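You operate a simulated robot arm through the tools that you are given. There is no shell and no other tool. Be economical: measure what you need, move in short steps, check, and stop when the job is done.

You are at the controls of a simulated two-armed robot. One attempt, no reset.

TASK
Brush the grit off the upturned sole, then screw each stud tight into the socket of its colour.
Fine: the green brush does it and goes back. Set down upright: green brush. What is to be rubbed or washed off counts as gone when no trace of it is left.

It is judged by the outcome, as a careful person would: the job done as asked, and still so three seconds after it is handed in. It fails if anything else is knocked over, pushed out of place, dropped, spilled or broken.

THE ROBOT
Two 6-joint arms with two-finger parallel grippers on one trunk, on a base that drives. Base frame: it is fixed to the floor where the robot stands at the start and does not move with it; the origin is under the middle of the robot, x ahead of it, y to its left, z up. Lengths are in mm, angles in degrees, forces in N, time in s.
The left shoulder is at the start at [60, 187, 1197], the right one opposite. With the tool pointing down near the work surface each hand reaches from about 100 to 540 mm from the robot's upright axis, wherever it stands, measured 20 degrees to its own side. Places, roughly: blue stud socket [500, -300, 900]; dark socket block [700, -300, 900]; grit [600, -300, 900]; orange stud socket [500, -300, 900]. Payload 1.57 kg a hand.
The TCP of each hand is the grasp point between the finger pads, 30 mm short of the fingertips. In the tool frame z runs along the fingers and y along their closing line. The gripper opens to 110 mm. The fingers are 24 mm wide and 12 mm thick; the gripper's body (48 by 112 mm) begins 78 mm behind the TCP.
Orientation is that of the tool frame in the base frame, as a unit quaternion [w, x, y, z]. With the fingers straight down and closing along the base's y, the tool's x points along the base's -x, its y along +y and its z along -z.

THE INTERFACE
- The arms move only by the tool jog_arm. It takes "left_increments", "right_increments" or both (then of equal length, played together; a hand with none holds still); each is a list of rows, each a list of 7 numbers: the opening in per cent of the stroke, from 0 (shut) to 100 (fully open), then the shift along the base's x, y, z in mm, then the turn, a rotation vector about the base's x, y, z in rad. In form: [[claw, dx, dy, dz, rx, ry, rz], ...]. A call has 1 to 12 rows; each row is the pose to reach, as a shift and turn from the pose commanded when the call began. A row lasts 0.2 s, in which the tool goes at most 50 mm and 8.6 degrees; a call with a longer step from one row to the next is refused whole, and so is a gripper value outside its range. A pose out of reach is approached as far as the arm can. The call stops where the force on the tool passes 90 N (or 10 N more than at its start, if that is more) or the arm is blocked; 0.2 s more then pass. Each finger travels about 153 mm/s and halts on what it meets, pressing with about 27 N; the grip force reading is that of the motor and also rises with nothing between the fingers. The clock runs only during rows and for 0.2 s after the last one: add rows that repeat a pose to give the fingers time. It gives the time, the measured TCP pose, the force on the tool (base axes), the opening and the grip force at its end, in the units of the frame above (readings bear some noise), with the torque about the TCP (base axes, N m) and any sound that the robot's microphone picked up.
- Cameras (640 x 400 px; columns grow to the right, rows downward): "scene" is now at [0, -40.9, 1735.1]; the picture's right is [-0.46, -0.89, 0.00], its down [-0.76, 0.39, -0.52] and it looks along [0.47, -0.24, -0.85] (base axes); focal length 274 px, centre (320, 200). "left" rides on the left gripper at [70, -16, -141] in its tool frame; the picture's right is [0.23, 0.97, 0.00], its down [-0.86, 0.20, -0.48] and it looks along [-0.47, 0.11, 0.88] (tool axes); focal length 222 px, centre (320, 200). "right" rides on the right gripper at [70, 16, -141] in its tool frame; the picture's right is [-0.23, 0.97, 0.00], its down [-0.86, -0.20, -0.48] and it looks along [-0.47, -0.11, 0.88] (tool axes); focal length 222 px, centre (320, 200). There is no depth. A picture from a camera that has moved, and an enlarged one, comes with that camera's place and axes in the base frame and with its lens. The place of the scene camera against the robot may be out by one fixed shift of up to 18 mm in any direction.
- get_image(camera): a new picture of that camera. The clock stands still meanwhile.
- slide_trunk(by): slides the trunk up (or, below 0, down) by that many mm; the arms and the scene camera ride with it, the base frame stays. It gives what a move gives, with no picture.
- roll_base(legs): drives the robot by 1 to 6 legs, each [ahead, left, turn to the left] in mm, mm and degrees, along the robot's own axes; the way and the turn of a leg run together, so that a leg with both is an arc; at most 1500 mm and 180 degrees a leg. The arms and the cameras ride along, it lands a little off, and it stops where it bumps. It gives what a move gives.
- turn_head(pan, tilt): turns the head with the scene camera to pan (to the left, within 86 degrees either way) and tilt (down, from -29 to 69), counted from straight ahead of the robot. It gives what a move gives.
- inspect(camera, box): a new picture of the part [left, top, right, bottom] of that camera's present view, enlarged. The clock stands still meanwhile.
- hand_in(): hands the job in; it is judged then, once.

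Work in short steps. Places have to be worked out from the pictures, the camera data and where the tool is seen: move nearer, look again, correct. Check each grasp and each placing, and mend what went wrong. You have 120 turns and 92 pictures in all, those below and enlarged ones among them. Open the grippers and draw the arms clear of the work before you hand the job in, unless the task says otherwise; then end with one line.

The tools are called after "Emit:" as name(argument=value, ...) on one line, values as JSON. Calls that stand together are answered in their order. jog_arm: Moves the arms, as the interface text tells. Its arguments: {"type":"object","properties":{"left_increments":{"type":"array"},"right_increments":{"type":"array"}},"required":[]} The other tools are called the same way: slide_trunk (by) slides the trunk up or down; roll_base (legs) drives the base; turn_head (pan, tilt) turns the head that bears the scene camera; get_image (camera) takes a picture; inspect (camera, box) takes an enlarged picture of a part of a camera's view; hand_in () hands the job in.

At the start:

```text
t: 0.0
left_tool_pos: [342.3, -37.7, 1114.7]
left_tcp_rot: [0.0, -0.001, 1.0, 0.0]
left_force: [0.3, -0.1, -0.6]
left_moment: [0.0, 0.0, 0.01]
left_grip_width: 110.0
left_grip_force: 0.1
right_tool_pos: [307.8, -352.8, 1139.5]
right_tcp_rot: [0.0, 0.0, 1.0, 0.0]
right_force: [-0.1, -0.1, -0.1]
right_moment: [0.01, 0.0, -0.01]
right_grip_width: 109.7
right_grip_force: 0.1
trunk travel left (down, up): [-825.0, 165.0]
robot x, y, heading: [1.4, 1.8, -0.0]
head pan, tilt: [-27.1, 58.4]
```

scene: 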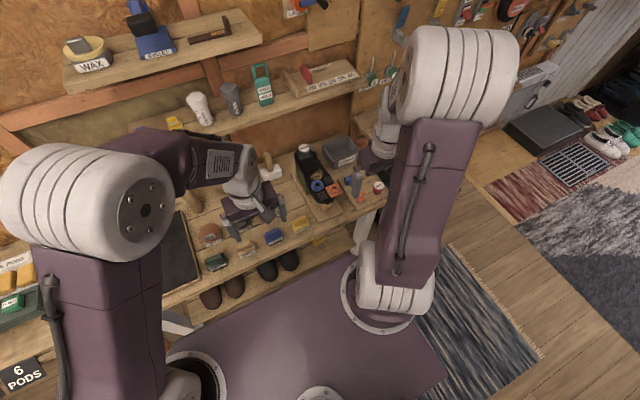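
right: 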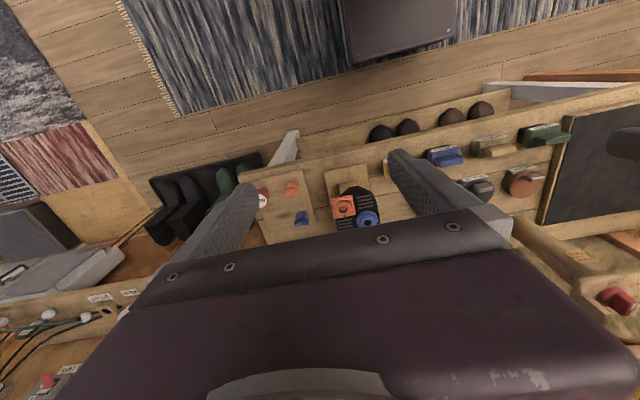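
left: 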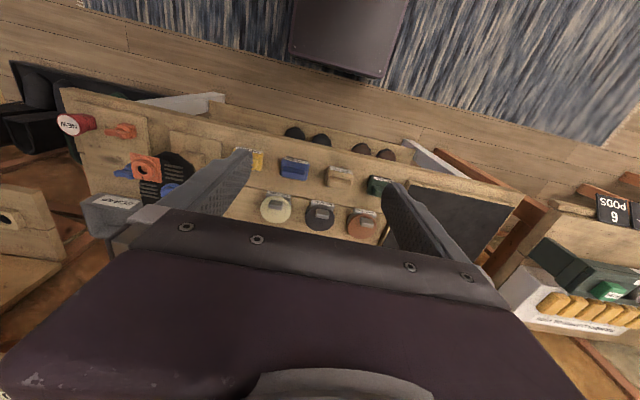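

The bench lies ahead; the shoe with its sole up, sockets and studs are right of centre. I enlarge the views to identify them and the green brush.

Emit:
inspect(camera="scene", box=[260, 110, 420, 210])

Emit:
inspect(camera="scene", box=[160, 180, 320, 280])

Emit:
inspect(camera="right", box=[240, 100, 600, 325])

```text
4.00 times, centred on (340, 160) of scene
camera zoom: at [0.0, -40.9, 1735.1], right [-0.46, -0.89, 0.0], down [-0.76, 0.39, -0.52], along [0.47, -0.24, -0.85], focal length 1095 px, centre (240, 360)
```

zoom: 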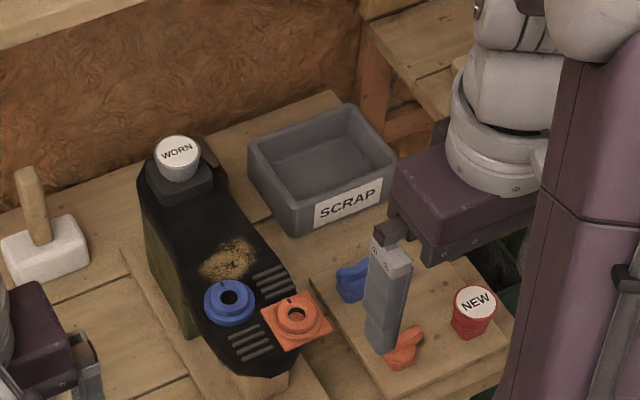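

```text
4.00 times, centred on (240, 230) of scene
camera zoom: at [0.0, -40.9, 1735.1], right [-0.46, -0.89, 0.0], down [-0.76, 0.39, -0.52], along [0.47, -0.24, -0.85], focal length 1095 px, centre (640, 80)
```

zoom: 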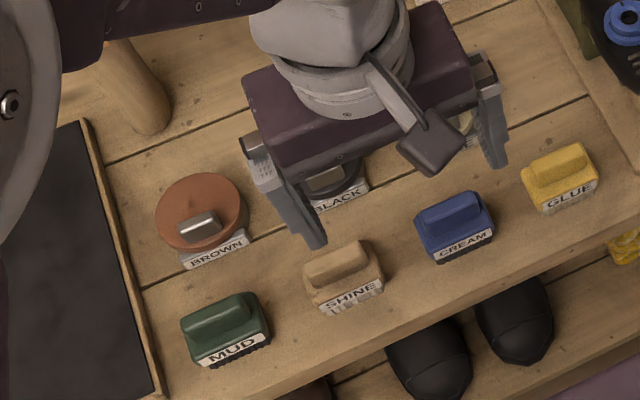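

```text
1.78 times, centred on (420, 212) of right
camera zoom: at [236.5, -336.9, 1280.8], right [0.23, 0.97, 0.0], down [0.86, -0.2, 0.48], along [0.47, -0.11, -0.88], focal length 395 px, centre (142, 178)
```

zoom: 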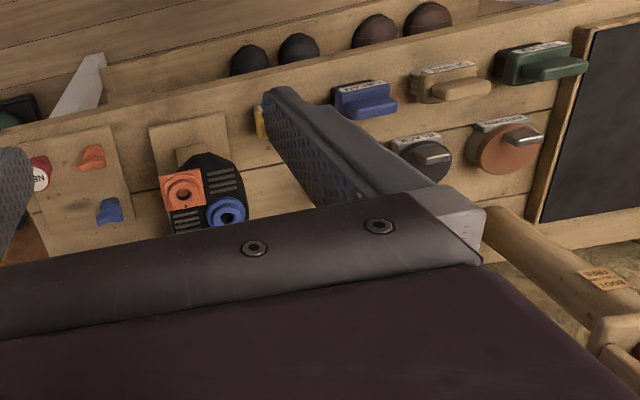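

The green MUD brush is at about [470, 146, 755], sockets at around [490, -335, 890], studs on a board to the right. I drive nearer the bench and right, then look again.

Emit:
roll_base(legs=[[90, 0, 0], [0, -150, 0]])

Emit:
turn_head(pan=-20, tilt=52)

Emit:
get_image(camera="scene")

Emit:
get_image(camera="right")

```text
t: 2.1
left_tool_pos: [426.1, -184.9, 1116.4]
left_tcp_rot: [0.001, 0.001, 1.0, -0.001]
left_force: [-0.3, 0.2, -1.2]
left_moment: [-0.04, 0.0, 0.02]
left_grip_width: 110.0
left_grip_force: 0.1
right_tool_pos: [392.2, -500.8, 1140.9]
right_tcp_rot: [0.0, 0.003, 1.0, -0.001]
right_force: [0.5, 0.5, -0.8]
right_moment: [-0.03, 0.0, 0.02]
right_grip_width: 109.9
right_grip_force: 0.1
trunk travel left (down, up): [-825.0, 165.0]
robot x, y, heading: [89.1, -151.5, -0.4]
head pan, tilt: [-27.1, 58.4]
```

```text
t: 2.7
left_tool_pos: [427.4, -186.4, 1115.9]
left_tcp_rot: [-0.001, 0.001, 1.0, 0.0]
left_force: [0.3, 0.0, 0.5]
left_moment: [0.01, -0.01, 0.04]
left_grip_width: 109.9
left_grip_force: 0.0
right_tool_pos: [392.4, -503.9, 1140.9]
right_tcp_rot: [0.0, 0.002, 1.0, 0.0]
right_force: [0.4, 0.4, 0.7]
right_moment: [0.03, -0.02, 0.02]
right_grip_width: 109.9
right_grip_force: 0.0
trunk travel left (down, up): [-825.0, 165.0]
robot x, y, heading: [88.8, -148.4, -0.2]
head pan, tilt: [-20.0, 52.0]
```

```text
85 pictures are left
camera scene: at [95.3, -184.3, 1743.1], right [-0.35, -0.94, 0.0], down [-0.74, 0.27, -0.62], along [0.58, -0.21, -0.79], focal length 274 px, centre (320, 200)
```

scene: 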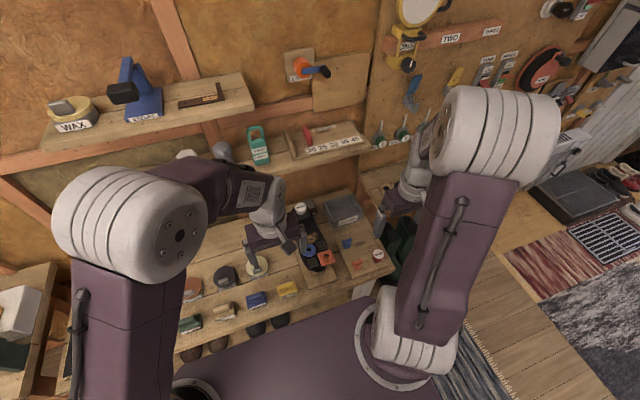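

```text
84 pictures are left
camera right: at [321.4, -486.5, 1280.9], right [0.23, 0.97, 0.0], down [0.85, -0.2, 0.48], along [0.47, -0.11, -0.88], focal length 222 px, centre (320, 200)
```

right: 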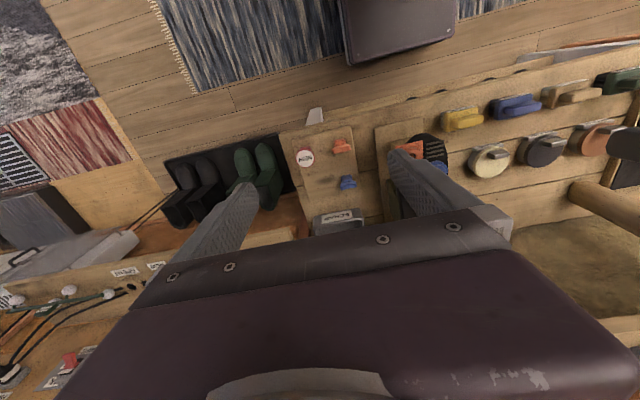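

Sockets and studs are in view. I bring the left hand over toward the green brush for a closer look.

Emit:
jog_arm(left_increments=[[100, 0, 45, 0, 0, 0, 0], [100, 0, 90, 0, 0, 0, 0], [100, 0, 135, -15, 0, 0, 0], [100, 0, 180, -30, 0, 0, 0], [100, 0, 225, -50, 0, 0, 0], [100, 0, 270, -80, 0, 0, 0], [100, 0, 300, -110, 0, 0, 0], [100, 0, 330, -140, 0, 0, 0]])

Emit:
get_image(camera="left")

Emit:
get_image(camera="scene")

```text
refused: row 6 steps farther than a row can; nothing moved
```

```text
83 pictures are left
camera left: at [358.1, -203.5, 1257.4], right [-0.22, 0.97, 0.0], down [0.86, 0.2, 0.48], along [0.47, 0.11, -0.88], focal length 222 px, centre (320, 200)
```

left: 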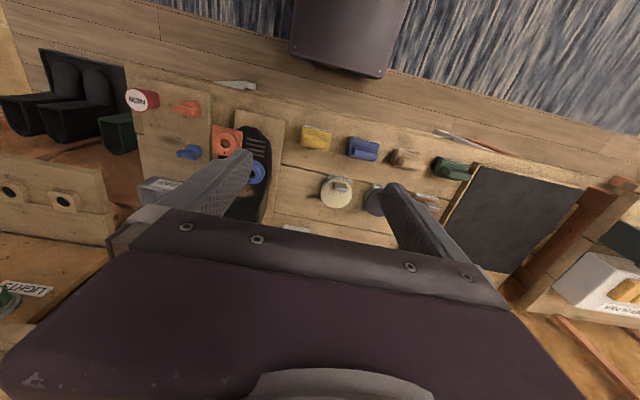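

```text
82 pictures are left
camera scene: at [95.3, -184.3, 1743.1], right [-0.35, -0.94, 0.0], down [-0.74, 0.27, -0.62], along [0.58, -0.21, -0.79], focal length 274 px, centre (320, 200)
```

scene: 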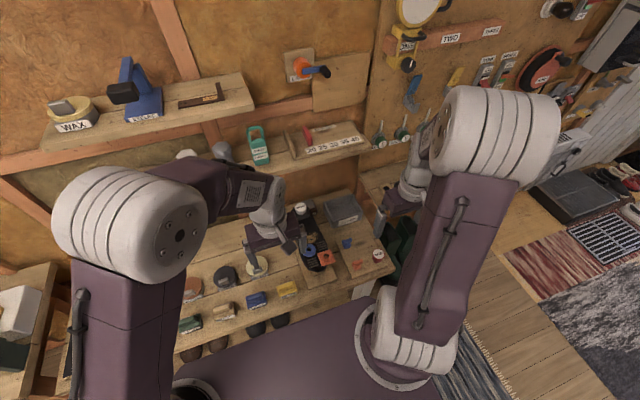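

The row was too long; I repeat with shorter steps, to stop a bit short of the brush so that the camera sees it.

Emit:
jog_arm(left_increments=[[100, 0, 40, -10, 0, 0, 0], [100, 0, 80, -20, 0, 0, 0], [100, 0, 120, -30, 0, 0, 0], [100, 0, 160, -45, 0, 0, 0], [100, 0, 200, -60, 0, 0, 0], [100, 0, 240, -80, 0, 0, 0], [100, 0, 280, -100, 0, 0, 0], [100, 0, 315, -120, 0, 0, 0], [100, 0, 330, -140, 0, 0, 0]])

Emit:
get_image(camera="left")

```text
t: 4.7
left_tool_pos: [428.7, 146.6, 974.1]
left_tcp_rot: [0.0, 0.002, 1.0, 0.0]
left_force: [-0.1, 0.8, -0.4]
left_moment: [0.02, 0.02, -0.04]
left_grip_width: 109.8
left_grip_force: 0.0
right_tool_pos: [393.2, -501.8, 1139.9]
right_tcp_rot: [0.0, 0.002, 1.0, 0.001]
right_force: [0.1, 0.5, 0.0]
right_moment: [-0.01, 0.01, 0.0]
right_grip_width: 110.0
right_grip_force: 0.0
trunk travel left (down, up): [-825.0, 165.0]
robot x, y, heading: [89.1, -148.4, -0.1]
head pan, tilt: [-20.0, 52.0]
```

```text
81 pictures are left
camera left: at [360.0, 130.7, 1116.7], right [-0.22, 0.97, 0.0], down [0.86, 0.2, 0.48], along [0.47, 0.11, -0.88], focal length 222 px, centre (320, 200)
```

left: 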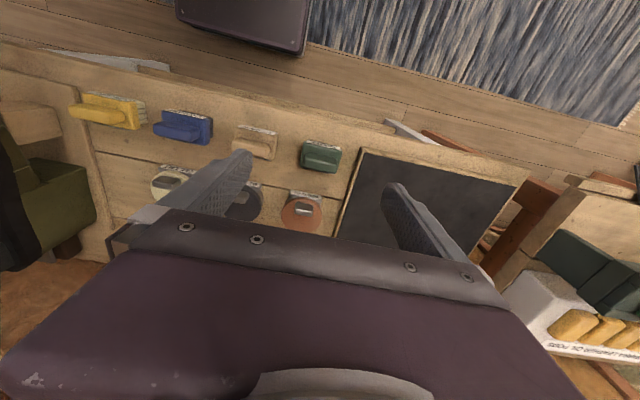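

The brush is now well seen; I enlarge it to measure its handle and yaw.

Emit:
inspect(camera="left", box=[280, 120, 376, 180])

```text
6.67 times, centred on (328, 150) of left
camera zoom: at [360.0, 130.7, 1116.7], right [-0.22, 0.97, 0.0], down [0.86, 0.2, 0.48], along [0.47, 0.11, -0.88], focal length 1481 px, centre (267, 533)
```

zoom: 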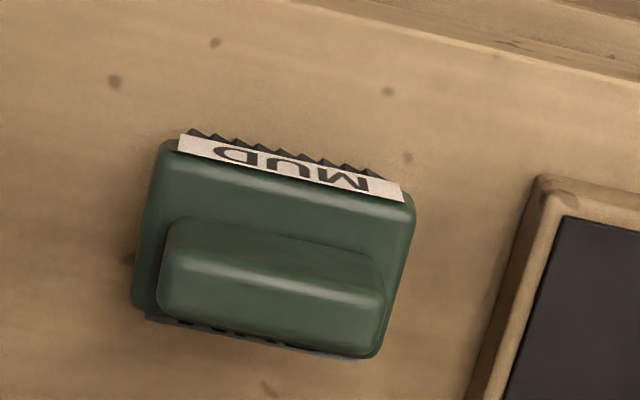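

Handle ridge is along y, centred near [477, 160], about 54 mm long. I turn the hand 90° and go above it.

Emit:
jog_arm(left_increments=[[100, 5, 1, -10, 0, 0, 0.143], [100, 10, 3, -20, 0, 0, 0.286], [100, 15, 4, -30, 0, 0, 0.429], [100, 20, 5, -40, 0, 0, 0.572], [100, 25, 6, -50, 0, 0, 0.715], [100, 30, 8, -60, 0, 0, 0.858], [100, 35, 9, -70, 0, 0, 1.0], [100, 40, 10, -80, 0, 0, 1.143], [100, 44, 11, -90, 0, 0, 1.286], [100, 47, 13, -100, 0, 0, 1.43], [100, 48, 13, -110, 0, 0, 1.571]])

Emit:
get_image(camera="left")

```text
t: 7.1
left_tool_pos: [475.7, 158.2, 864.5]
left_tcp_rot: [-0.001, -0.707, 0.707, 0.0]
left_force: [-0.9, -0.9, 0.0]
left_moment: [0.01, -0.01, 0.03]
left_grip_width: 110.0
left_grip_force: 0.1
right_tool_pos: [394.0, -503.0, 1139.1]
right_tcp_rot: [0.0, 0.002, 1.0, 0.001]
right_force: [0.4, -0.6, -0.6]
right_moment: [0.0, -0.01, 0.02]
right_grip_width: 110.2
right_grip_force: 0.0
trunk travel left (down, up): [-825.0, 165.0]
robot x, y, heading: [88.1, -147.1, -0.6]
head pan, tilt: [-20.0, 52.0]
```

```text
79 pictures are left
camera left: at [493.5, 88.7, 1006.8], right [-0.97, -0.23, 0.0], down [-0.2, 0.86, 0.48], along [-0.11, 0.47, -0.88], focal length 222 px, centre (320, 200)
```

left: 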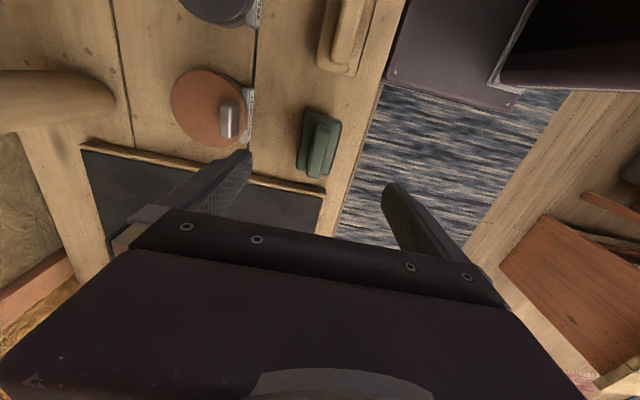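

I enlarge this view to fix the handle height and place.

Emit:
inspect(camera="left", box=[264, 80, 392, 160])

Emit:
inspect(camera="left", box=[264, 120, 392, 200])

```text
5.00 times, centred on (328, 120) of left
camera zoom: at [493.5, 88.7, 1006.8], right [-0.97, -0.23, 0.0], down [-0.2, 0.86, 0.48], along [-0.11, 0.47, -0.88], focal length 1111 px, centre (280, 600)
```

zoom: 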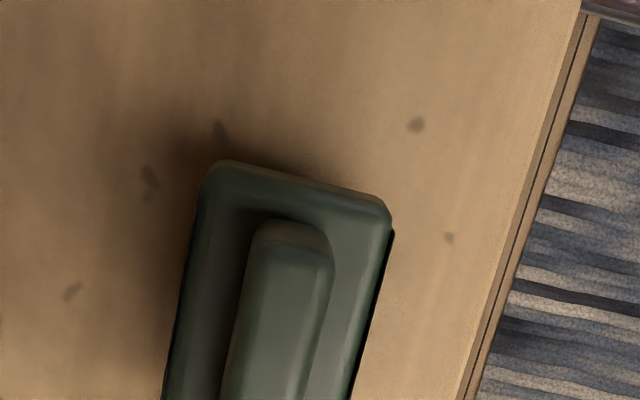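

```text
5.00 times, centred on (328, 160) of left
camera zoom: at [493.5, 88.7, 1006.8], right [-0.97, -0.23, 0.0], down [-0.2, 0.86, 0.48], along [-0.11, 0.47, -0.88], focal length 1111 px, centre (280, 400)
```

zoom: 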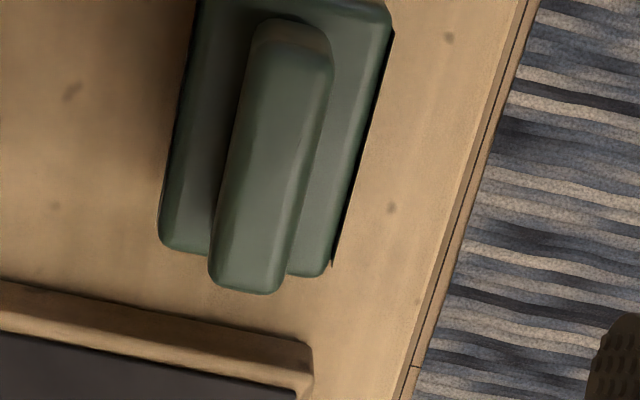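

Ridge top is around z 765 at [480, 158], ~17 mm wide. I lower with a half-open gripper to fingertips at about z 770 and check.

Emit:
jog_arm(left_increments=[[50, 4, 0, -20, 0, 0, 0], [50, 4, 0, -40, 0, 0, 0], [50, 4, 0, -55, 0, 0, 0], [50, 4, 0, -64, 0, 0, 0]])

Emit:
get_image(camera="left")

Emit:
inspect(camera="scene", box=[150, 260, 246, 340])

```text
t: 8.1
left_tool_pos: [480.1, 158.1, 799.5]
left_tcp_rot: [0.001, -0.706, 0.708, 0.0]
left_force: [0.0, -0.3, -0.4]
left_moment: [0.0, 0.01, -0.02]
left_grip_width: 55.1
left_grip_force: 0.0
right_tool_pos: [393.5, -503.1, 1140.6]
right_tcp_rot: [0.0, 0.001, 1.0, 0.0]
right_force: [-0.6, -0.2, -0.6]
right_moment: [-0.01, -0.01, 0.04]
right_grip_width: 109.8
right_grip_force: 0.1
trunk travel left (down, up): [-825.0, 165.0]
robot x, y, heading: [85.0, -146.7, -0.5]
head pan, tilt: [-20.0, 52.0]
```

```text
76 pictures are left
camera left: at [497.5, 87.5, 941.2], right [-0.97, -0.22, 0.0], down [-0.2, 0.86, 0.48], along [-0.11, 0.47, -0.88], focal length 222 px, centre (320, 200)
```

left: 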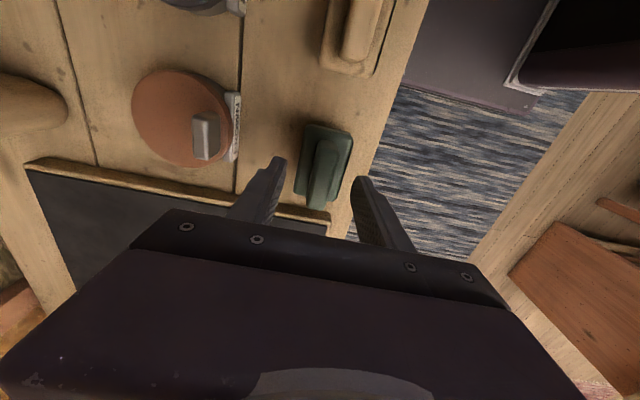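

```text
5.00 times, centred on (198, 300) of scene
camera zoom: at [96.1, -184.2, 1743.1], right [-0.34, -0.94, 0.0], down [-0.74, 0.27, -0.62], along [0.58, -0.21, -0.79], focal length 1369 px, centre (930, -300)
```

zoom: 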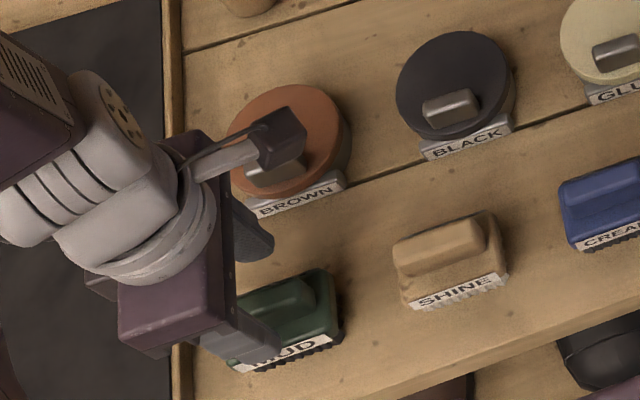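

Fingers straddle the ridge correctly. I lower further in small steps watching the force.

Emit:
jog_arm(left_increments=[[45, -2, 0, -5, 0, 0, 0], [45, -2, 0, -9, 0, 0, 0], [45, -2, 0, -13, 0, 0, 0]])

Emit:
inspect(camera="left", box=[240, 110, 400, 210])

```text
t: 8.9
left_tool_pos: [477.9, 155.1, 788.5]
left_tcp_rot: [0.0, -0.706, 0.708, 0.0]
left_force: [0.0, -0.6, -0.2]
left_moment: [0.0, -0.01, 0.01]
left_grip_width: 49.4
left_grip_force: 0.0
right_tool_pos: [392.3, -504.0, 1138.8]
right_tcp_rot: [0.0, 0.001, 1.0, 0.0]
right_force: [1.1, 0.0, -0.5]
right_moment: [0.0, 0.02, -0.02]
right_grip_width: 110.0
right_grip_force: 0.1
trunk travel left (down, up): [-825.0, 165.0]
robot x, y, heading: [86.4, -147.8, -0.1]
head pan, tilt: [-20.0, 52.0]
```

```text
4.00 times, centred on (320, 160) of left
camera zoom: at [494.0, 86.3, 929.4], right [-0.97, -0.22, 0.0], down [-0.2, 0.86, 0.48], along [-0.11, 0.47, -0.88], focal length 888 px, centre (320, 360)
```

zoom: 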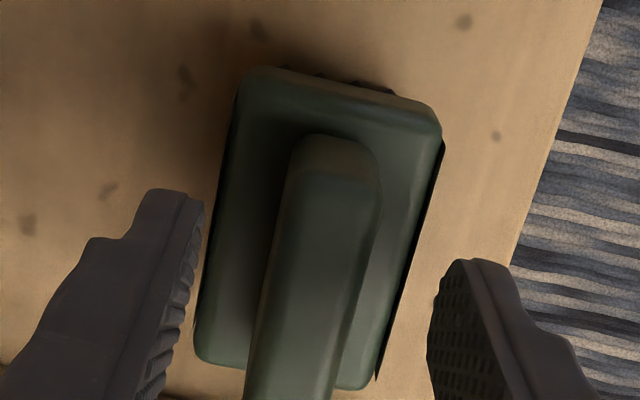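

The fingers would straddle the body; I narrow the opening to grip the ridge: close here and see what width it meets.

Emit:
jog_arm(left_increments=[[28, 0, 0, 0, 0, 0, 0], [28, 0, 0, 0, 0, 0, 0], [28, 0, 0, -4, 0, 0, 0]])

Emit:
inspect(camera="left", box=[240, 110, 400, 210])

```text
t: 9.7
left_tool_pos: [477.0, 155.0, 784.2]
left_tcp_rot: [0.0, -0.706, 0.708, -0.001]
left_force: [0.3, 0.9, 0.7]
left_moment: [0.02, -0.01, 0.02]
left_grip_width: 30.7
left_grip_force: 0.1
right_tool_pos: [394.2, -503.2, 1138.8]
right_tcp_rot: [0.001, 0.001, 1.0, -0.001]
right_force: [0.3, 0.6, 0.0]
right_moment: [-0.04, -0.01, 0.03]
right_grip_width: 109.9
right_grip_force: 0.2
trunk travel left (down, up): [-825.0, 165.0]
robot x, y, heading: [86.4, -153.5, -0.6]
head pan, tilt: [-20.0, 52.0]
```

```text
4.00 times, centred on (320, 160) of left
camera zoom: at [494.3, 85.9, 925.6], right [-0.97, -0.22, 0.0], down [-0.2, 0.86, 0.48], along [-0.11, 0.47, -0.88], focal length 888 px, centre (320, 360)
```

zoom: 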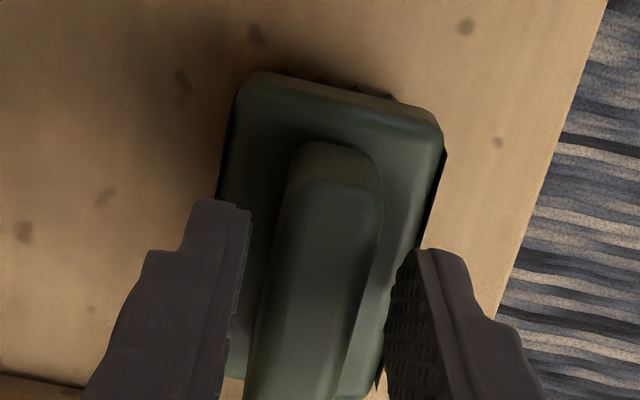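

Fingers flank the ridge over the body. I go down a few more mm, watching for contact.

Emit:
jog_arm(left_increments=[[28, 0, 0, -2, 0, 0, 0], [28, 0, 0, -4, 0, 0, 0], [28, 0, 0, -6, 0, 0, 0]])

Emit:
inspect(camera="left", box=[240, 110, 400, 210])

```text
t: 10.5
left_tool_pos: [479.1, 156.4, 778.5]
left_tcp_rot: [0.0, -0.706, 0.708, 0.0]
left_force: [-0.5, 0.6, 0.3]
left_moment: [-0.01, 0.03, -0.01]
left_grip_width: 30.8
left_grip_force: 0.0
right_tool_pos: [392.6, -503.2, 1140.1]
right_tcp_rot: [0.0, 0.002, 1.0, 0.0]
right_force: [0.0, 0.6, -0.3]
right_moment: [-0.02, -0.01, 0.04]
right_grip_width: 110.1
right_grip_force: 0.0
trunk travel left (down, up): [-825.0, 165.0]
robot x, y, heading: [83.4, -148.6, -0.2]
head pan, tilt: [-20.0, 52.0]
```

```text
4.00 times, centred on (320, 160) of left
camera zoom: at [494.8, 85.6, 920.3], right [-0.97, -0.22, 0.0], down [-0.2, 0.86, 0.48], along [-0.11, 0.47, -0.88], focal length 888 px, centre (320, 360)
```

zoom: 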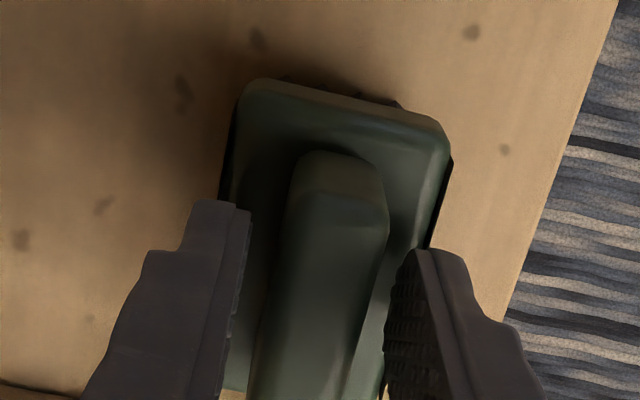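

Still free; close now to test whether the ridge is between the fingers.

Emit:
jog_arm(left_increments=[[28, 0, 0, -3, 0, 0, 0], [10, 0, 0, -3, 0, 0, 0], [5, 0, 0, -3, 0, 0, 0], [5, 0, 0, -3, 0, 0, 0]])

Emit:
inspect(camera="left", box=[240, 110, 400, 210])

```text
t: 11.5
left_tool_pos: [478.1, 155.5, 775.6]
left_tcp_rot: [0.0, -0.706, 0.708, 0.0]
left_force: [-0.7, 0.4, -0.5]
left_moment: [0.0, 0.01, -0.01]
left_grip_width: 17.4
left_grip_force: 26.6
right_tool_pos: [393.3, -502.6, 1139.8]
right_tcp_rot: [0.0, 0.001, 1.0, 0.0]
right_force: [0.3, -0.4, -0.1]
right_moment: [-0.01, 0.0, 0.01]
right_grip_width: 110.3
right_grip_force: 0.1
trunk travel left (down, up): [-825.0, 165.0]
robot x, y, heading: [84.4, -149.2, -0.4]
head pan, tilt: [-20.0, 52.0]
```

```text
4.00 times, centred on (320, 160) of left
camera zoom: at [494.5, 85.7, 917.3], right [-0.97, -0.22, 0.0], down [-0.2, 0.86, 0.48], along [-0.11, 0.47, -0.88], focal length 888 px, centre (320, 360)
```

zoom: 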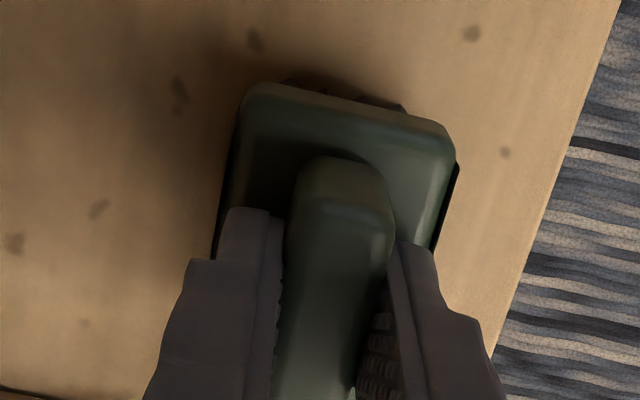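

Held at 17 mm. I lift and check; pick pose is about [478, 155.7, 775.5].

Emit:
jog_arm(left_increments=[[5, 0, 0, 10, 0, 0, 0], [5, 0, 0, 30, 0, 0, 0], [5, 0, 0, 70, 0, 0, 0], [5, 0, 0, 110, 0, 0, 0], [5, -10, 0, 155, 0, 0, 0], [5, -20, 0, 200, 0, 0, 0], [5, -30, 0, 240, 0, 0, 0]])

Emit:
get_image(camera="left")

Emit:
get_image(camera="scene")

```text
t: 13.1
left_tool_pos: [448.0, 155.9, 1017.3]
left_tcp_rot: [0.0, -0.706, 0.708, 0.0]
left_force: [0.6, -0.2, -2.0]
left_moment: [0.0, 0.0, 0.01]
left_grip_width: 17.2
left_grip_force: 27.4
right_tool_pos: [391.8, -503.1, 1139.9]
right_tcp_rot: [0.0, 0.002, 1.0, 0.0]
right_force: [0.5, -0.1, -0.2]
right_moment: [-0.05, 0.0, -0.01]
right_grip_width: 109.9
right_grip_force: 0.0
trunk travel left (down, up): [-825.0, 165.0]
robot x, y, heading: [85.1, -150.0, 0.0]
head pan, tilt: [-20.0, 52.0]
```

```text
70 pictures are left
camera left: at [465.1, 85.6, 1158.3], right [-0.97, -0.22, 0.0], down [-0.2, 0.86, 0.48], along [-0.11, 0.47, -0.88], focal length 222 px, centre (320, 200)
```

left: 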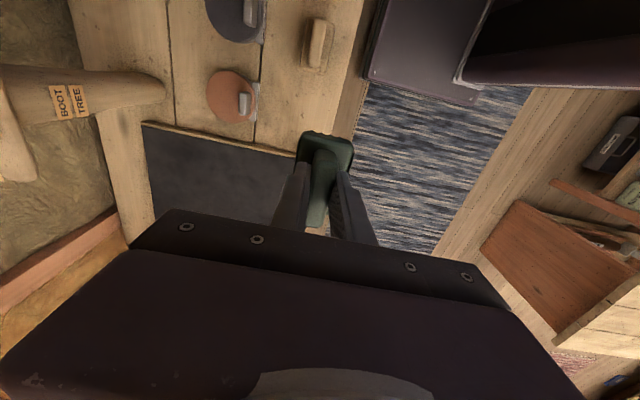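

```text
69 pictures are left
camera scene: at [94.4, -184.9, 1743.0], right [-0.35, -0.94, 0.0], down [-0.74, 0.27, -0.62], along [0.58, -0.21, -0.79], focal length 274 px, centre (320, 200)
```

scene: 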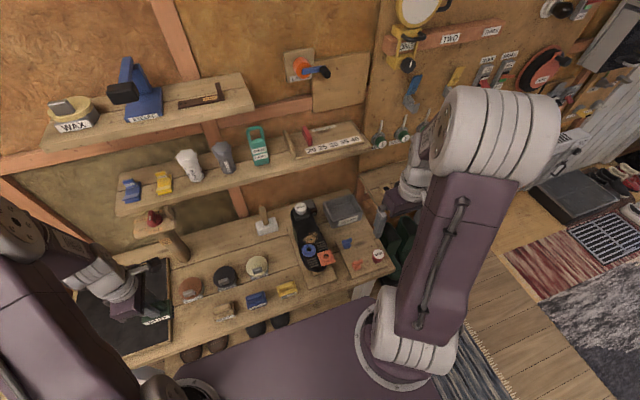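

Brush is held. I drive right and a little ahead so the left hand reaches the sole.

Emit:
roll_base(legs=[[0, -150, 0], [45, 0, 0]])

Emit:
get_image(camera="scene")

Emit:
get_image(camera="left")

```text
t: 15.0
left_tool_pos: [484.5, 8.9, 1018.4]
left_tcp_rot: [-0.002, 0.709, -0.706, 0.003]
left_force: [0.5, -0.4, -1.1]
left_moment: [-0.03, -0.06, 0.01]
left_grip_width: 17.4
left_grip_force: 26.9
right_tool_pos: [432.6, -649.5, 1142.6]
right_tcp_rot: [0.003, -0.002, 1.0, 0.0]
right_force: [-1.0, 1.0, 0.3]
right_moment: [-0.02, -0.09, 0.01]
right_grip_width: 110.0
right_grip_force: 0.2
trunk travel left (down, up): [-825.0, 165.0]
robot x, y, heading: [131.0, -300.6, 0.1]
head pan, tilt: [-20.0, 52.0]
```

```text
68 pictures are left
camera scene: at [128.9, -332.5, 1743.2], right [-0.34, -0.94, 0.0], down [-0.74, 0.27, -0.62], along [0.58, -0.21, -0.78], focal length 274 px, centre (320, 200)
```

scene: 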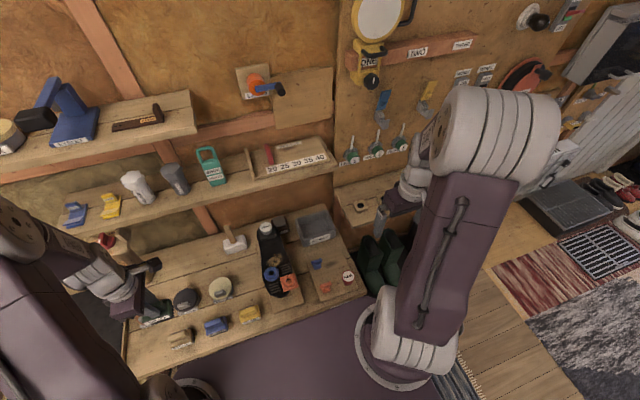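

```text
67 pictures are left
camera left: at [501.9, -60.4, 1160.1], right [-0.97, -0.23, -0.01], down [-0.21, 0.86, 0.48], along [-0.1, 0.46, -0.88], focal length 222 px, centre (320, 200)
```

left: 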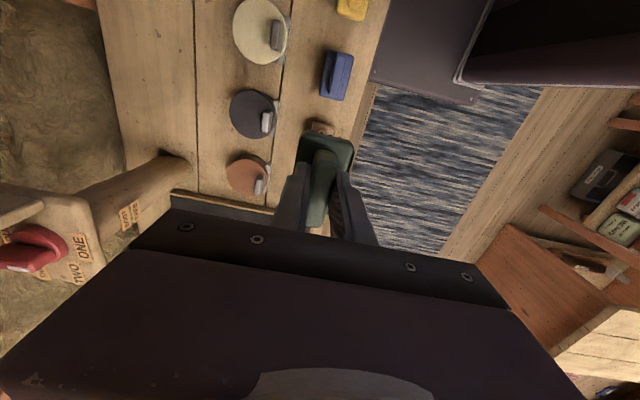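

The shoe is now fully visible; I enlarge the shoe and the studs.

Emit:
inspect(camera="scene", box=[232, 205, 360, 305])

```text
4.00 times, centred on (296, 255) of scene
camera zoom: at [128.9, -332.5, 1743.2], right [-0.34, -0.94, 0.0], down [-0.74, 0.27, -0.62], along [0.58, -0.21, -0.78], focal length 1095 px, centre (416, -20)
```

zoom: 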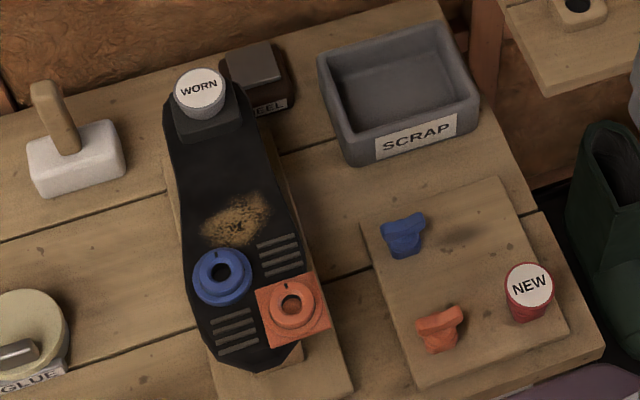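

Grit patch about 50×60 mm around [573, -330]; sockets at ~[531,-305] (blue) and ~[483,-354] (orange). I bring the right hand's camera to look at the shoe for better measurement.

Emit:
jog_arm(right_increments=[[100, -10, 40, 0, 0, 0, 0], [100, -20, 80, 0, 0, 0, 0], [100, -30, 120, 0, 0, 0, 0], [100, -40, 160, 0, 0, 0, 0], [100, -45, 190, 0, 0, 0, 0]])

Emit:
get_image(camera="right")

```text
t: 16.2
left_tool_pos: [490.3, 9.0, 1017.0]
left_tcp_rot: [0.0, 0.709, -0.705, 0.0]
left_force: [-1.2, 0.6, -1.3]
left_moment: [0.01, -0.01, -0.01]
left_grip_width: 17.4
left_grip_force: 27.3
right_tool_pos: [390.4, -462.0, 1141.4]
right_tcp_rot: [-0.001, -0.002, 1.0, 0.0]
right_force: [-0.3, 0.6, 0.0]
right_moment: [-0.03, -0.02, -0.02]
right_grip_width: 109.8
right_grip_force: 0.0
trunk travel left (down, up): [-825.0, 165.0]
robot x, y, heading: [132.9, -301.7, 0.5]
head pan, tilt: [-20.0, 52.0]
```

```text
65 pictures are left
camera right: at [319.4, -446.7, 1282.0], right [0.22, 0.97, 0.0], down [0.86, -0.2, 0.48], along [0.46, -0.11, -0.88], focal length 222 px, centre (320, 200)
```

right: 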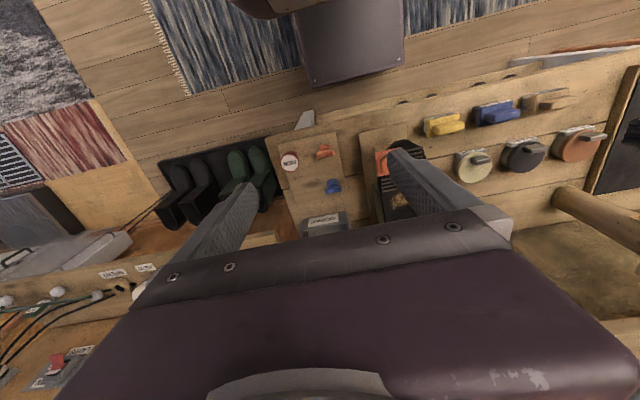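

The right finger hides the shoe; I shift the right hand 100 mm left and 60 back.

Emit:
jog_arm(right_increments=[[100, -20, 35, 0, 0, 0, 0], [100, -40, 70, 0, 0, 0, 0], [100, -60, 105, 0, 0, 0, 0]])

Emit:
inspect(camera="right", box=[240, 100, 400, 210])

```text
t: 17.0
left_tool_pos: [492.0, 7.8, 1016.5]
left_tcp_rot: [0.0, 0.709, -0.706, 0.001]
left_force: [0.6, -0.5, -1.3]
left_moment: [-0.03, 0.0, -0.01]
left_grip_width: 17.4
left_grip_force: 27.5
right_tool_pos: [337.3, -352.5, 1146.2]
right_tcp_rot: [0.0, -0.001, 1.0, -0.001]
right_force: [0.0, 0.3, 0.2]
right_moment: [-0.01, 0.0, 0.01]
right_grip_width: 110.2
right_grip_force: 0.0
right hand out of reach, approached as far as the arm can: row 1, 2, 3
trunk travel left (down, up): [-825.0, 165.0]
robot x, y, heading: [128.8, -298.4, 0.1]
head pan, tilt: [-20.0, 52.0]
```

```text
3.64 times, centred on (320, 155) of right
camera zoom: at [266.9, -335.5, 1288.2], right [0.22, 0.97, 0.0], down [0.86, -0.2, 0.48], along [0.46, -0.11, -0.88], focal length 808 px, centre (320, 364)
```

zoom: 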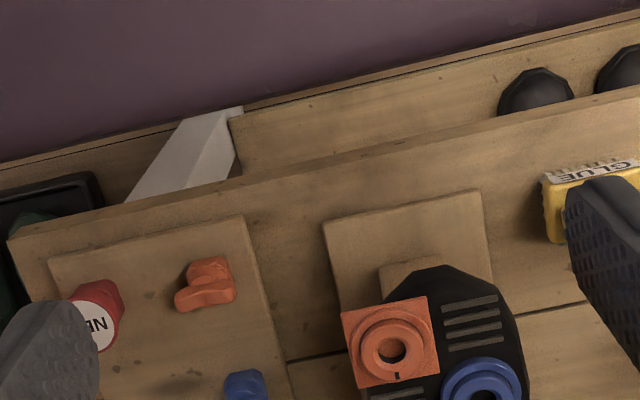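

I move the right hand forward so that the grit comes between the fingers.

Emit:
jog_arm(right_increments=[[100, 35, 0, 0, 0, 0, 0], [100, 70, 5, 0, 0, 0, 0], [100, 100, 10, 0, 0, 0, 0]])

Emit:
inspect(camera="right", box=[240, 110, 400, 210])

```text
t: 17.8
left_tool_pos: [492.8, 8.2, 1015.5]
left_tcp_rot: [0.0, 0.708, -0.706, -0.001]
left_force: [0.3, -0.4, -1.7]
left_moment: [0.0, 0.01, 0.01]
left_grip_width: 17.4
left_grip_force: 27.0
right_tool_pos: [445.9, -337.6, 1143.6]
right_tcp_rot: [-0.001, -0.002, 1.0, 0.0]
right_force: [-0.1, 1.2, -0.5]
right_moment: [0.02, 0.03, -0.01]
right_grip_width: 109.9
right_grip_force: 0.0
trunk travel left (down, up): [-825.0, 165.0]
robot x, y, heading: [132.7, -302.6, 0.2]
head pan, tilt: [-20.0, 52.0]
```

```text
4.00 times, centred on (320, 160) of right
camera zoom: at [373.9, -322.2, 1285.3], right [0.22, 0.97, 0.0], down [0.86, -0.2, 0.48], along [0.47, -0.11, -0.88], focal length 888 px, centre (320, 360)
```

zoom: 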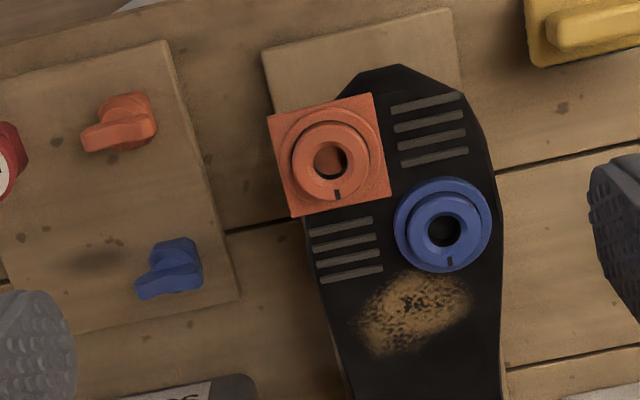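

Good view: orange ring ≈[491,-345,865], blue ≈[538,-299,865], grit x 566–613, y −352…−290. I move the right hand away to the right and bring the brush over to above the grit.

Emit:
jog_arm(right_increments=[[100, -10, -45, 0, 0, 0, 0], [100, -20, -90, 0, 0, 0, 0], [100, -30, -135, 0, 0, 0, 0], [100, -40, -180, 0, 0, 0, 0], [100, -50, -220, 0, 0, 0, 0], [100, -50, -260, 0, 0, 0, 0]])

Emit:
jog_arm(left_increments=[[5, 10, -35, 0, 0, 0, 0], [5, 20, -70, 0, 0, 0, 0], [5, 32, -105, 0, 0, 0, 0], [5, 45, -140, 0, 0, 0, 0], [5, 57, -175, 0, 0, 0, 0], [5, 70, -210, 0, 0, 0, 0], [5, 80, -245, 0, 0, 0, 0], [5, 90, -280, 0, 0, 0, 0], [5, 96, -310, 0, 0, 0, 0], [5, 100, -328, -15, 0, 0, 0], [5, 100, -328, -40, 0, 0, 0], [5, 100, -328, -60, 0, 0, 0]])

Emit:
get_image(camera="scene")

Emit:
get_image(camera="left")

```text
t: 19.2
left_tool_pos: [493.9, 6.9, 1015.2]
left_tcp_rot: [0.001, 0.709, -0.706, -0.001]
left_force: [0.4, -0.1, -0.5]
left_moment: [0.0, 0.0, 0.0]
left_grip_width: 17.6
left_grip_force: 27.4
right_tool_pos: [393.9, -600.4, 1143.3]
right_tcp_rot: [0.0, -0.002, 1.0, 0.001]
right_force: [0.1, 0.5, -0.1]
right_moment: [0.01, -0.01, 0.0]
right_grip_width: 110.3
right_grip_force: 0.0
trunk travel left (down, up): [-825.0, 165.0]
robot x, y, heading: [132.8, -303.0, 0.2]
head pan, tilt: [-20.0, 52.0]
```

```text
t: 21.8
left_tool_pos: [593.1, -323.6, 955.3]
left_tcp_rot: [0.001, 0.708, -0.706, 0.0]
left_force: [-0.1, -1.0, -1.4]
left_moment: [-0.01, -0.01, -0.01]
left_grip_width: 17.2
left_grip_force: 26.7
right_tool_pos: [393.5, -598.7, 1143.8]
right_tcp_rot: [0.0, -0.002, 1.0, -0.001]
right_force: [0.5, -1.3, 0.5]
right_moment: [0.02, 0.0, -0.01]
right_grip_width: 110.3
right_grip_force: 0.1
trunk travel left (down, up): [-825.0, 165.0]
robot x, y, heading: [132.9, -300.1, 0.4]
head pan, tilt: [-20.0, 52.0]
```

```text
62 pictures are left
camera scene: at [140.8, -334.7, 1743.1], right [-0.34, -0.94, 0.0], down [-0.74, 0.27, -0.62], along [0.58, -0.21, -0.79], focal length 274 px, centre (320, 200)
```

scene: 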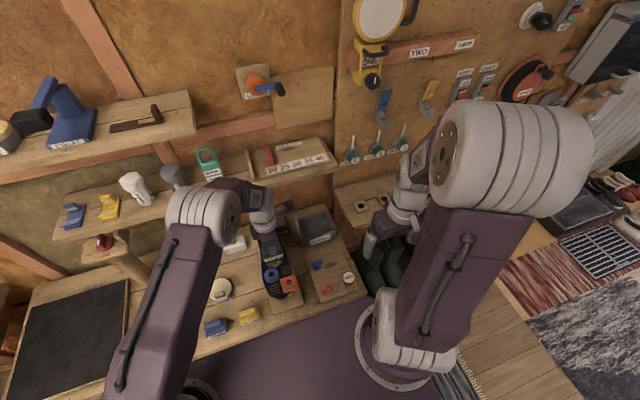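

```text
61 pictures are left
camera left: at [610.5, -392.5, 1097.1], right [-0.97, -0.23, 0.0], down [-0.2, 0.85, 0.48], along [-0.11, 0.47, -0.88], focal length 222 px, centre (320, 200)
```

left: 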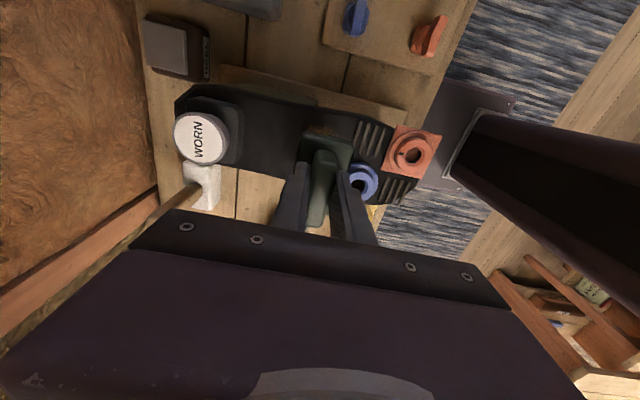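

Brush is over the grit, beside the blue flange. I go down in small steps until contact shows.

Emit:
jog_arm(left_increments=[[5, 0, 0, -10, 0, 0, 0], [5, 0, 0, -20, 0, 0, 0], [5, 0, 0, -30, 0, 0, 0], [5, 0, 0, -38, 0, 0, 0]])

Emit:
inspect(camera="left", box=[240, 90, 400, 220])

```text
t: 22.8
left_tool_pos: [592.1, -320.8, 923.6]
left_tcp_rot: [-0.001, 0.709, -0.705, 0.004]
left_force: [-2.7, 0.9, 40.8]
left_moment: [0.37, 0.72, -0.06]
left_grip_width: 17.5
left_grip_force: 27.1
right_tool_pos: [389.4, -598.0, 1145.2]
right_tcp_rot: [0.002, -0.002, 1.0, 0.0]
right_force: [0.5, -0.7, -0.7]
right_moment: [-0.02, 0.01, 0.02]
right_grip_width: 109.8
right_grip_force: 0.0
trunk travel left (down, up): [-825.0, 165.0]
robot x, y, heading: [134.9, -299.0, 0.1]
head pan, tilt: [-20.0, 52.0]
```

```text
3.08 times, centred on (320, 155) of left
camera zoom: at [607.2, -390.0, 1066.1], right [-0.97, -0.23, -0.01], down [-0.21, 0.86, 0.47], along [-0.1, 0.46, -0.88], focal length 684 px, centre (320, 338)
```

zoom: 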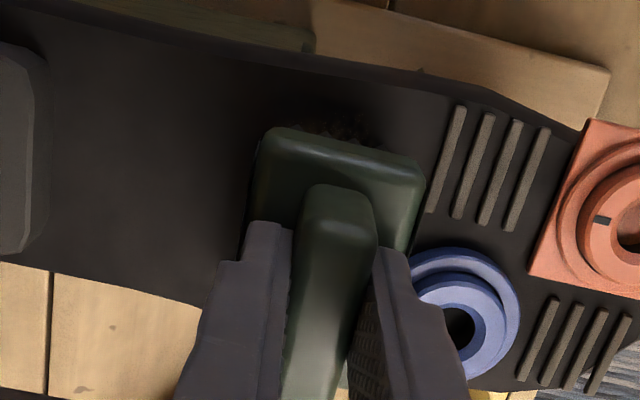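

40 N with the force centred toward the blue flange: the brush edge likely rests on it. I raise, shift 10 mm to +x and 8 mm to −y, and lower again gently.

Emit:
jog_arm(left_increments=[[5, 0, 0, 15, 0, 0, 0], [5, 12, -8, 18, 0, 0, 0], [5, 12, -8, 12, 0, 0, 0], [5, 12, -8, 7, 0, 0, 0], [5, 12, -8, 3, 0, 0, 0]])

```text
t: 24.0
left_tool_pos: [605.7, -328.4, 924.4]
left_tcp_rot: [-0.001, 0.708, -0.706, 0.003]
left_force: [4.4, 6.3, 31.9]
left_moment: [0.64, 0.4, -0.13]
left_grip_width: 17.4
left_grip_force: 27.4
right_tool_pos: [392.1, -597.8, 1144.9]
right_tcp_rot: [0.002, -0.002, 1.0, -0.001]
right_force: [-0.4, -0.6, 0.7]
right_moment: [0.0, 0.0, 0.01]
right_grip_width: 110.1
right_grip_force: 0.0
trunk travel left (down, up): [-825.0, 165.0]
robot x, y, heading: [133.5, -296.6, 0.3]
head pan, tilt: [-20.0, 52.0]
```

Contact is the same here at TCP z≈925, so this is the sole itself. I sweep lightly to and fro along y with about 15 N.

Emit:
jog_arm(left_increments=[[5, 0, 0, 2, 0, 0, 0], [5, 0, -12, 2, 0, 0, 0], [5, 0, -24, 2, 0, 0, 0], [5, 0, -12, 2, 0, 0, 0], [5, 0, 0, 2, 0, 0, 0], [5, 0, 12, 2, 0, 0, 0], [5, 0, 24, 2, 0, 0, 0], [5, 0, 12, 2, 0, 0, 0], [5, 0, 0, 2, 0, 0, 0], [5, 0, -12, 2, 0, 0, 0], [5, 0, -24, 2, 0, 0, 0], [5, 0, -24, 30, 0, 0, 0]])

Emit:
inspect(camera="left", box=[240, 90, 400, 220])

```text
t: 26.6
left_tool_pos: [604.4, -353.5, 949.5]
left_tcp_rot: [0.0, 0.708, -0.706, 0.0]
left_force: [-0.7, -0.5, -1.5]
left_moment: [0.02, 0.0, 0.01]
left_grip_width: 17.5
left_grip_force: 26.6
right_tool_pos: [394.6, -601.5, 1142.7]
right_tcp_rot: [0.0, -0.001, 1.0, 0.001]
right_force: [0.3, -0.8, -0.1]
right_moment: [0.02, 0.02, 0.01]
right_grip_width: 109.9
right_grip_force: 0.1
trunk travel left (down, up): [-825.0, 165.0]
robot x, y, heading: [129.8, -301.5, 0.2]
head pan, tilt: [-20.0, 52.0]
```

```text
3.08 times, centred on (320, 155) of left
camera zoom: at [621.7, -423.0, 1090.9], right [-0.97, -0.23, 0.0], down [-0.2, 0.85, 0.48], along [-0.11, 0.47, -0.88], focal length 684 px, centre (320, 338)
```

zoom: 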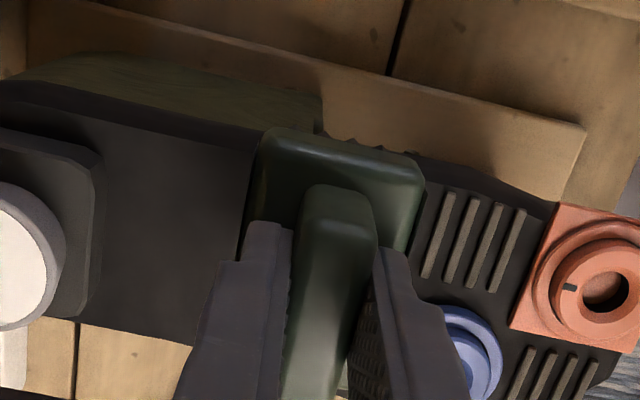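

I lift and shift the brush towards +y to view the grit area.

Emit:
jog_arm(left_increments=[[5, 0, 20, 35, 0, 0, 0], [5, 0, 60, 50, 0, 0, 0], [5, 0, 100, 50, 0, 0, 0], [5, 0, 130, 50, 0, 0, 0]])

Emit:
get_image(camera="left")

```text
t: 27.6
left_tool_pos: [605.6, -219.3, 1001.5]
left_tcp_rot: [0.001, 0.709, -0.706, 0.001]
left_force: [0.3, 0.5, -1.4]
left_moment: [-0.02, 0.01, -0.01]
left_grip_width: 17.5
left_grip_force: 27.4
right_tool_pos: [395.2, -598.7, 1142.6]
right_tcp_rot: [0.0, -0.002, 1.0, 0.001]
right_force: [-0.2, -0.4, 0.1]
right_moment: [-0.03, -0.05, 0.01]
right_grip_width: 109.8
right_grip_force: 0.0
trunk travel left (down, up): [-825.0, 165.0]
robot x, y, heading: [129.6, -298.1, -0.1]
head pan, tilt: [-20.0, 52.0]
```

```text
58 pictures are left
camera left: at [622.6, -290.4, 1142.6], right [-0.97, -0.23, 0.0], down [-0.2, 0.85, 0.48], along [-0.11, 0.46, -0.88], focal length 222 px, centre (320, 200)
```

left: 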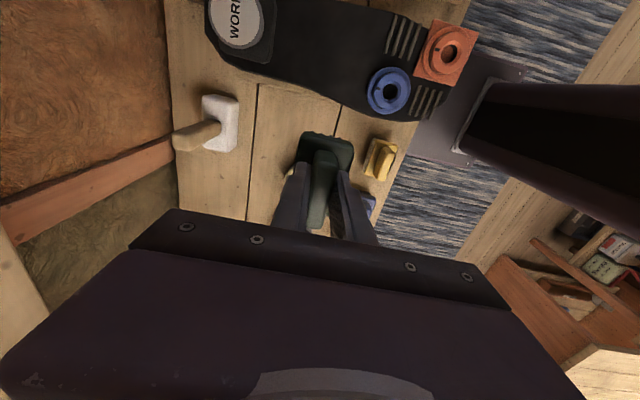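

The sole looks clean; I enlarge to look for any remaining trace.

Emit:
inspect(camera="left", box=[270, 0, 430, 120])

Emit:
inspect(camera="scene", box=[232, 205, 360, 305])

```text
3.33 times, centred on (350, 60) of left
camera zoom: at [622.6, -290.4, 1142.6], right [-0.97, -0.23, 0.0], down [-0.2, 0.85, 0.48], along [-0.11, 0.46, -0.88], focal length 740 px, centre (220, 667)
```

zoom: 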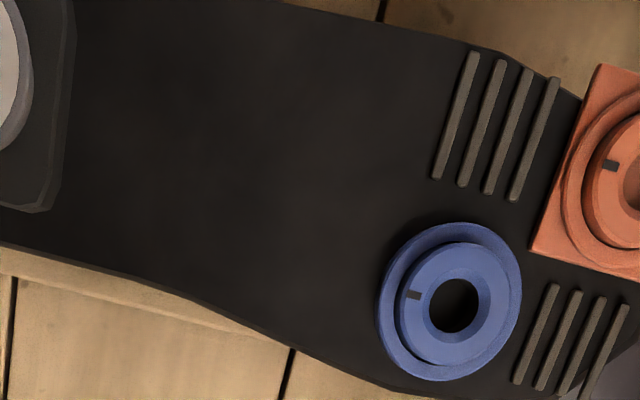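

```text
4.00 times, centred on (296, 255) of scene
camera zoom: at [140.7, -333.5, 1743.1], right [-0.34, -0.94, 0.0], down [-0.74, 0.27, -0.62], along [0.58, -0.21, -0.79], focal length 1095 px, centre (416, -20)
```

zoom: 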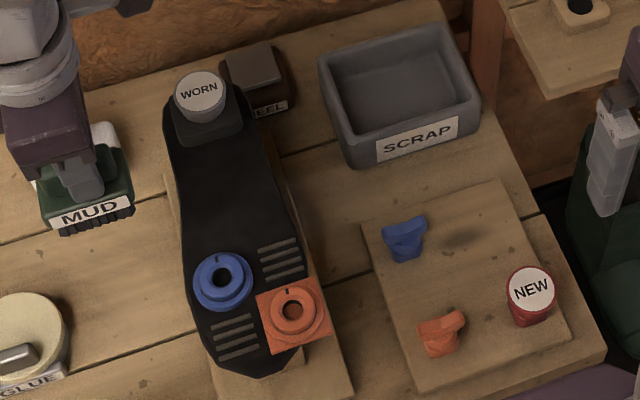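

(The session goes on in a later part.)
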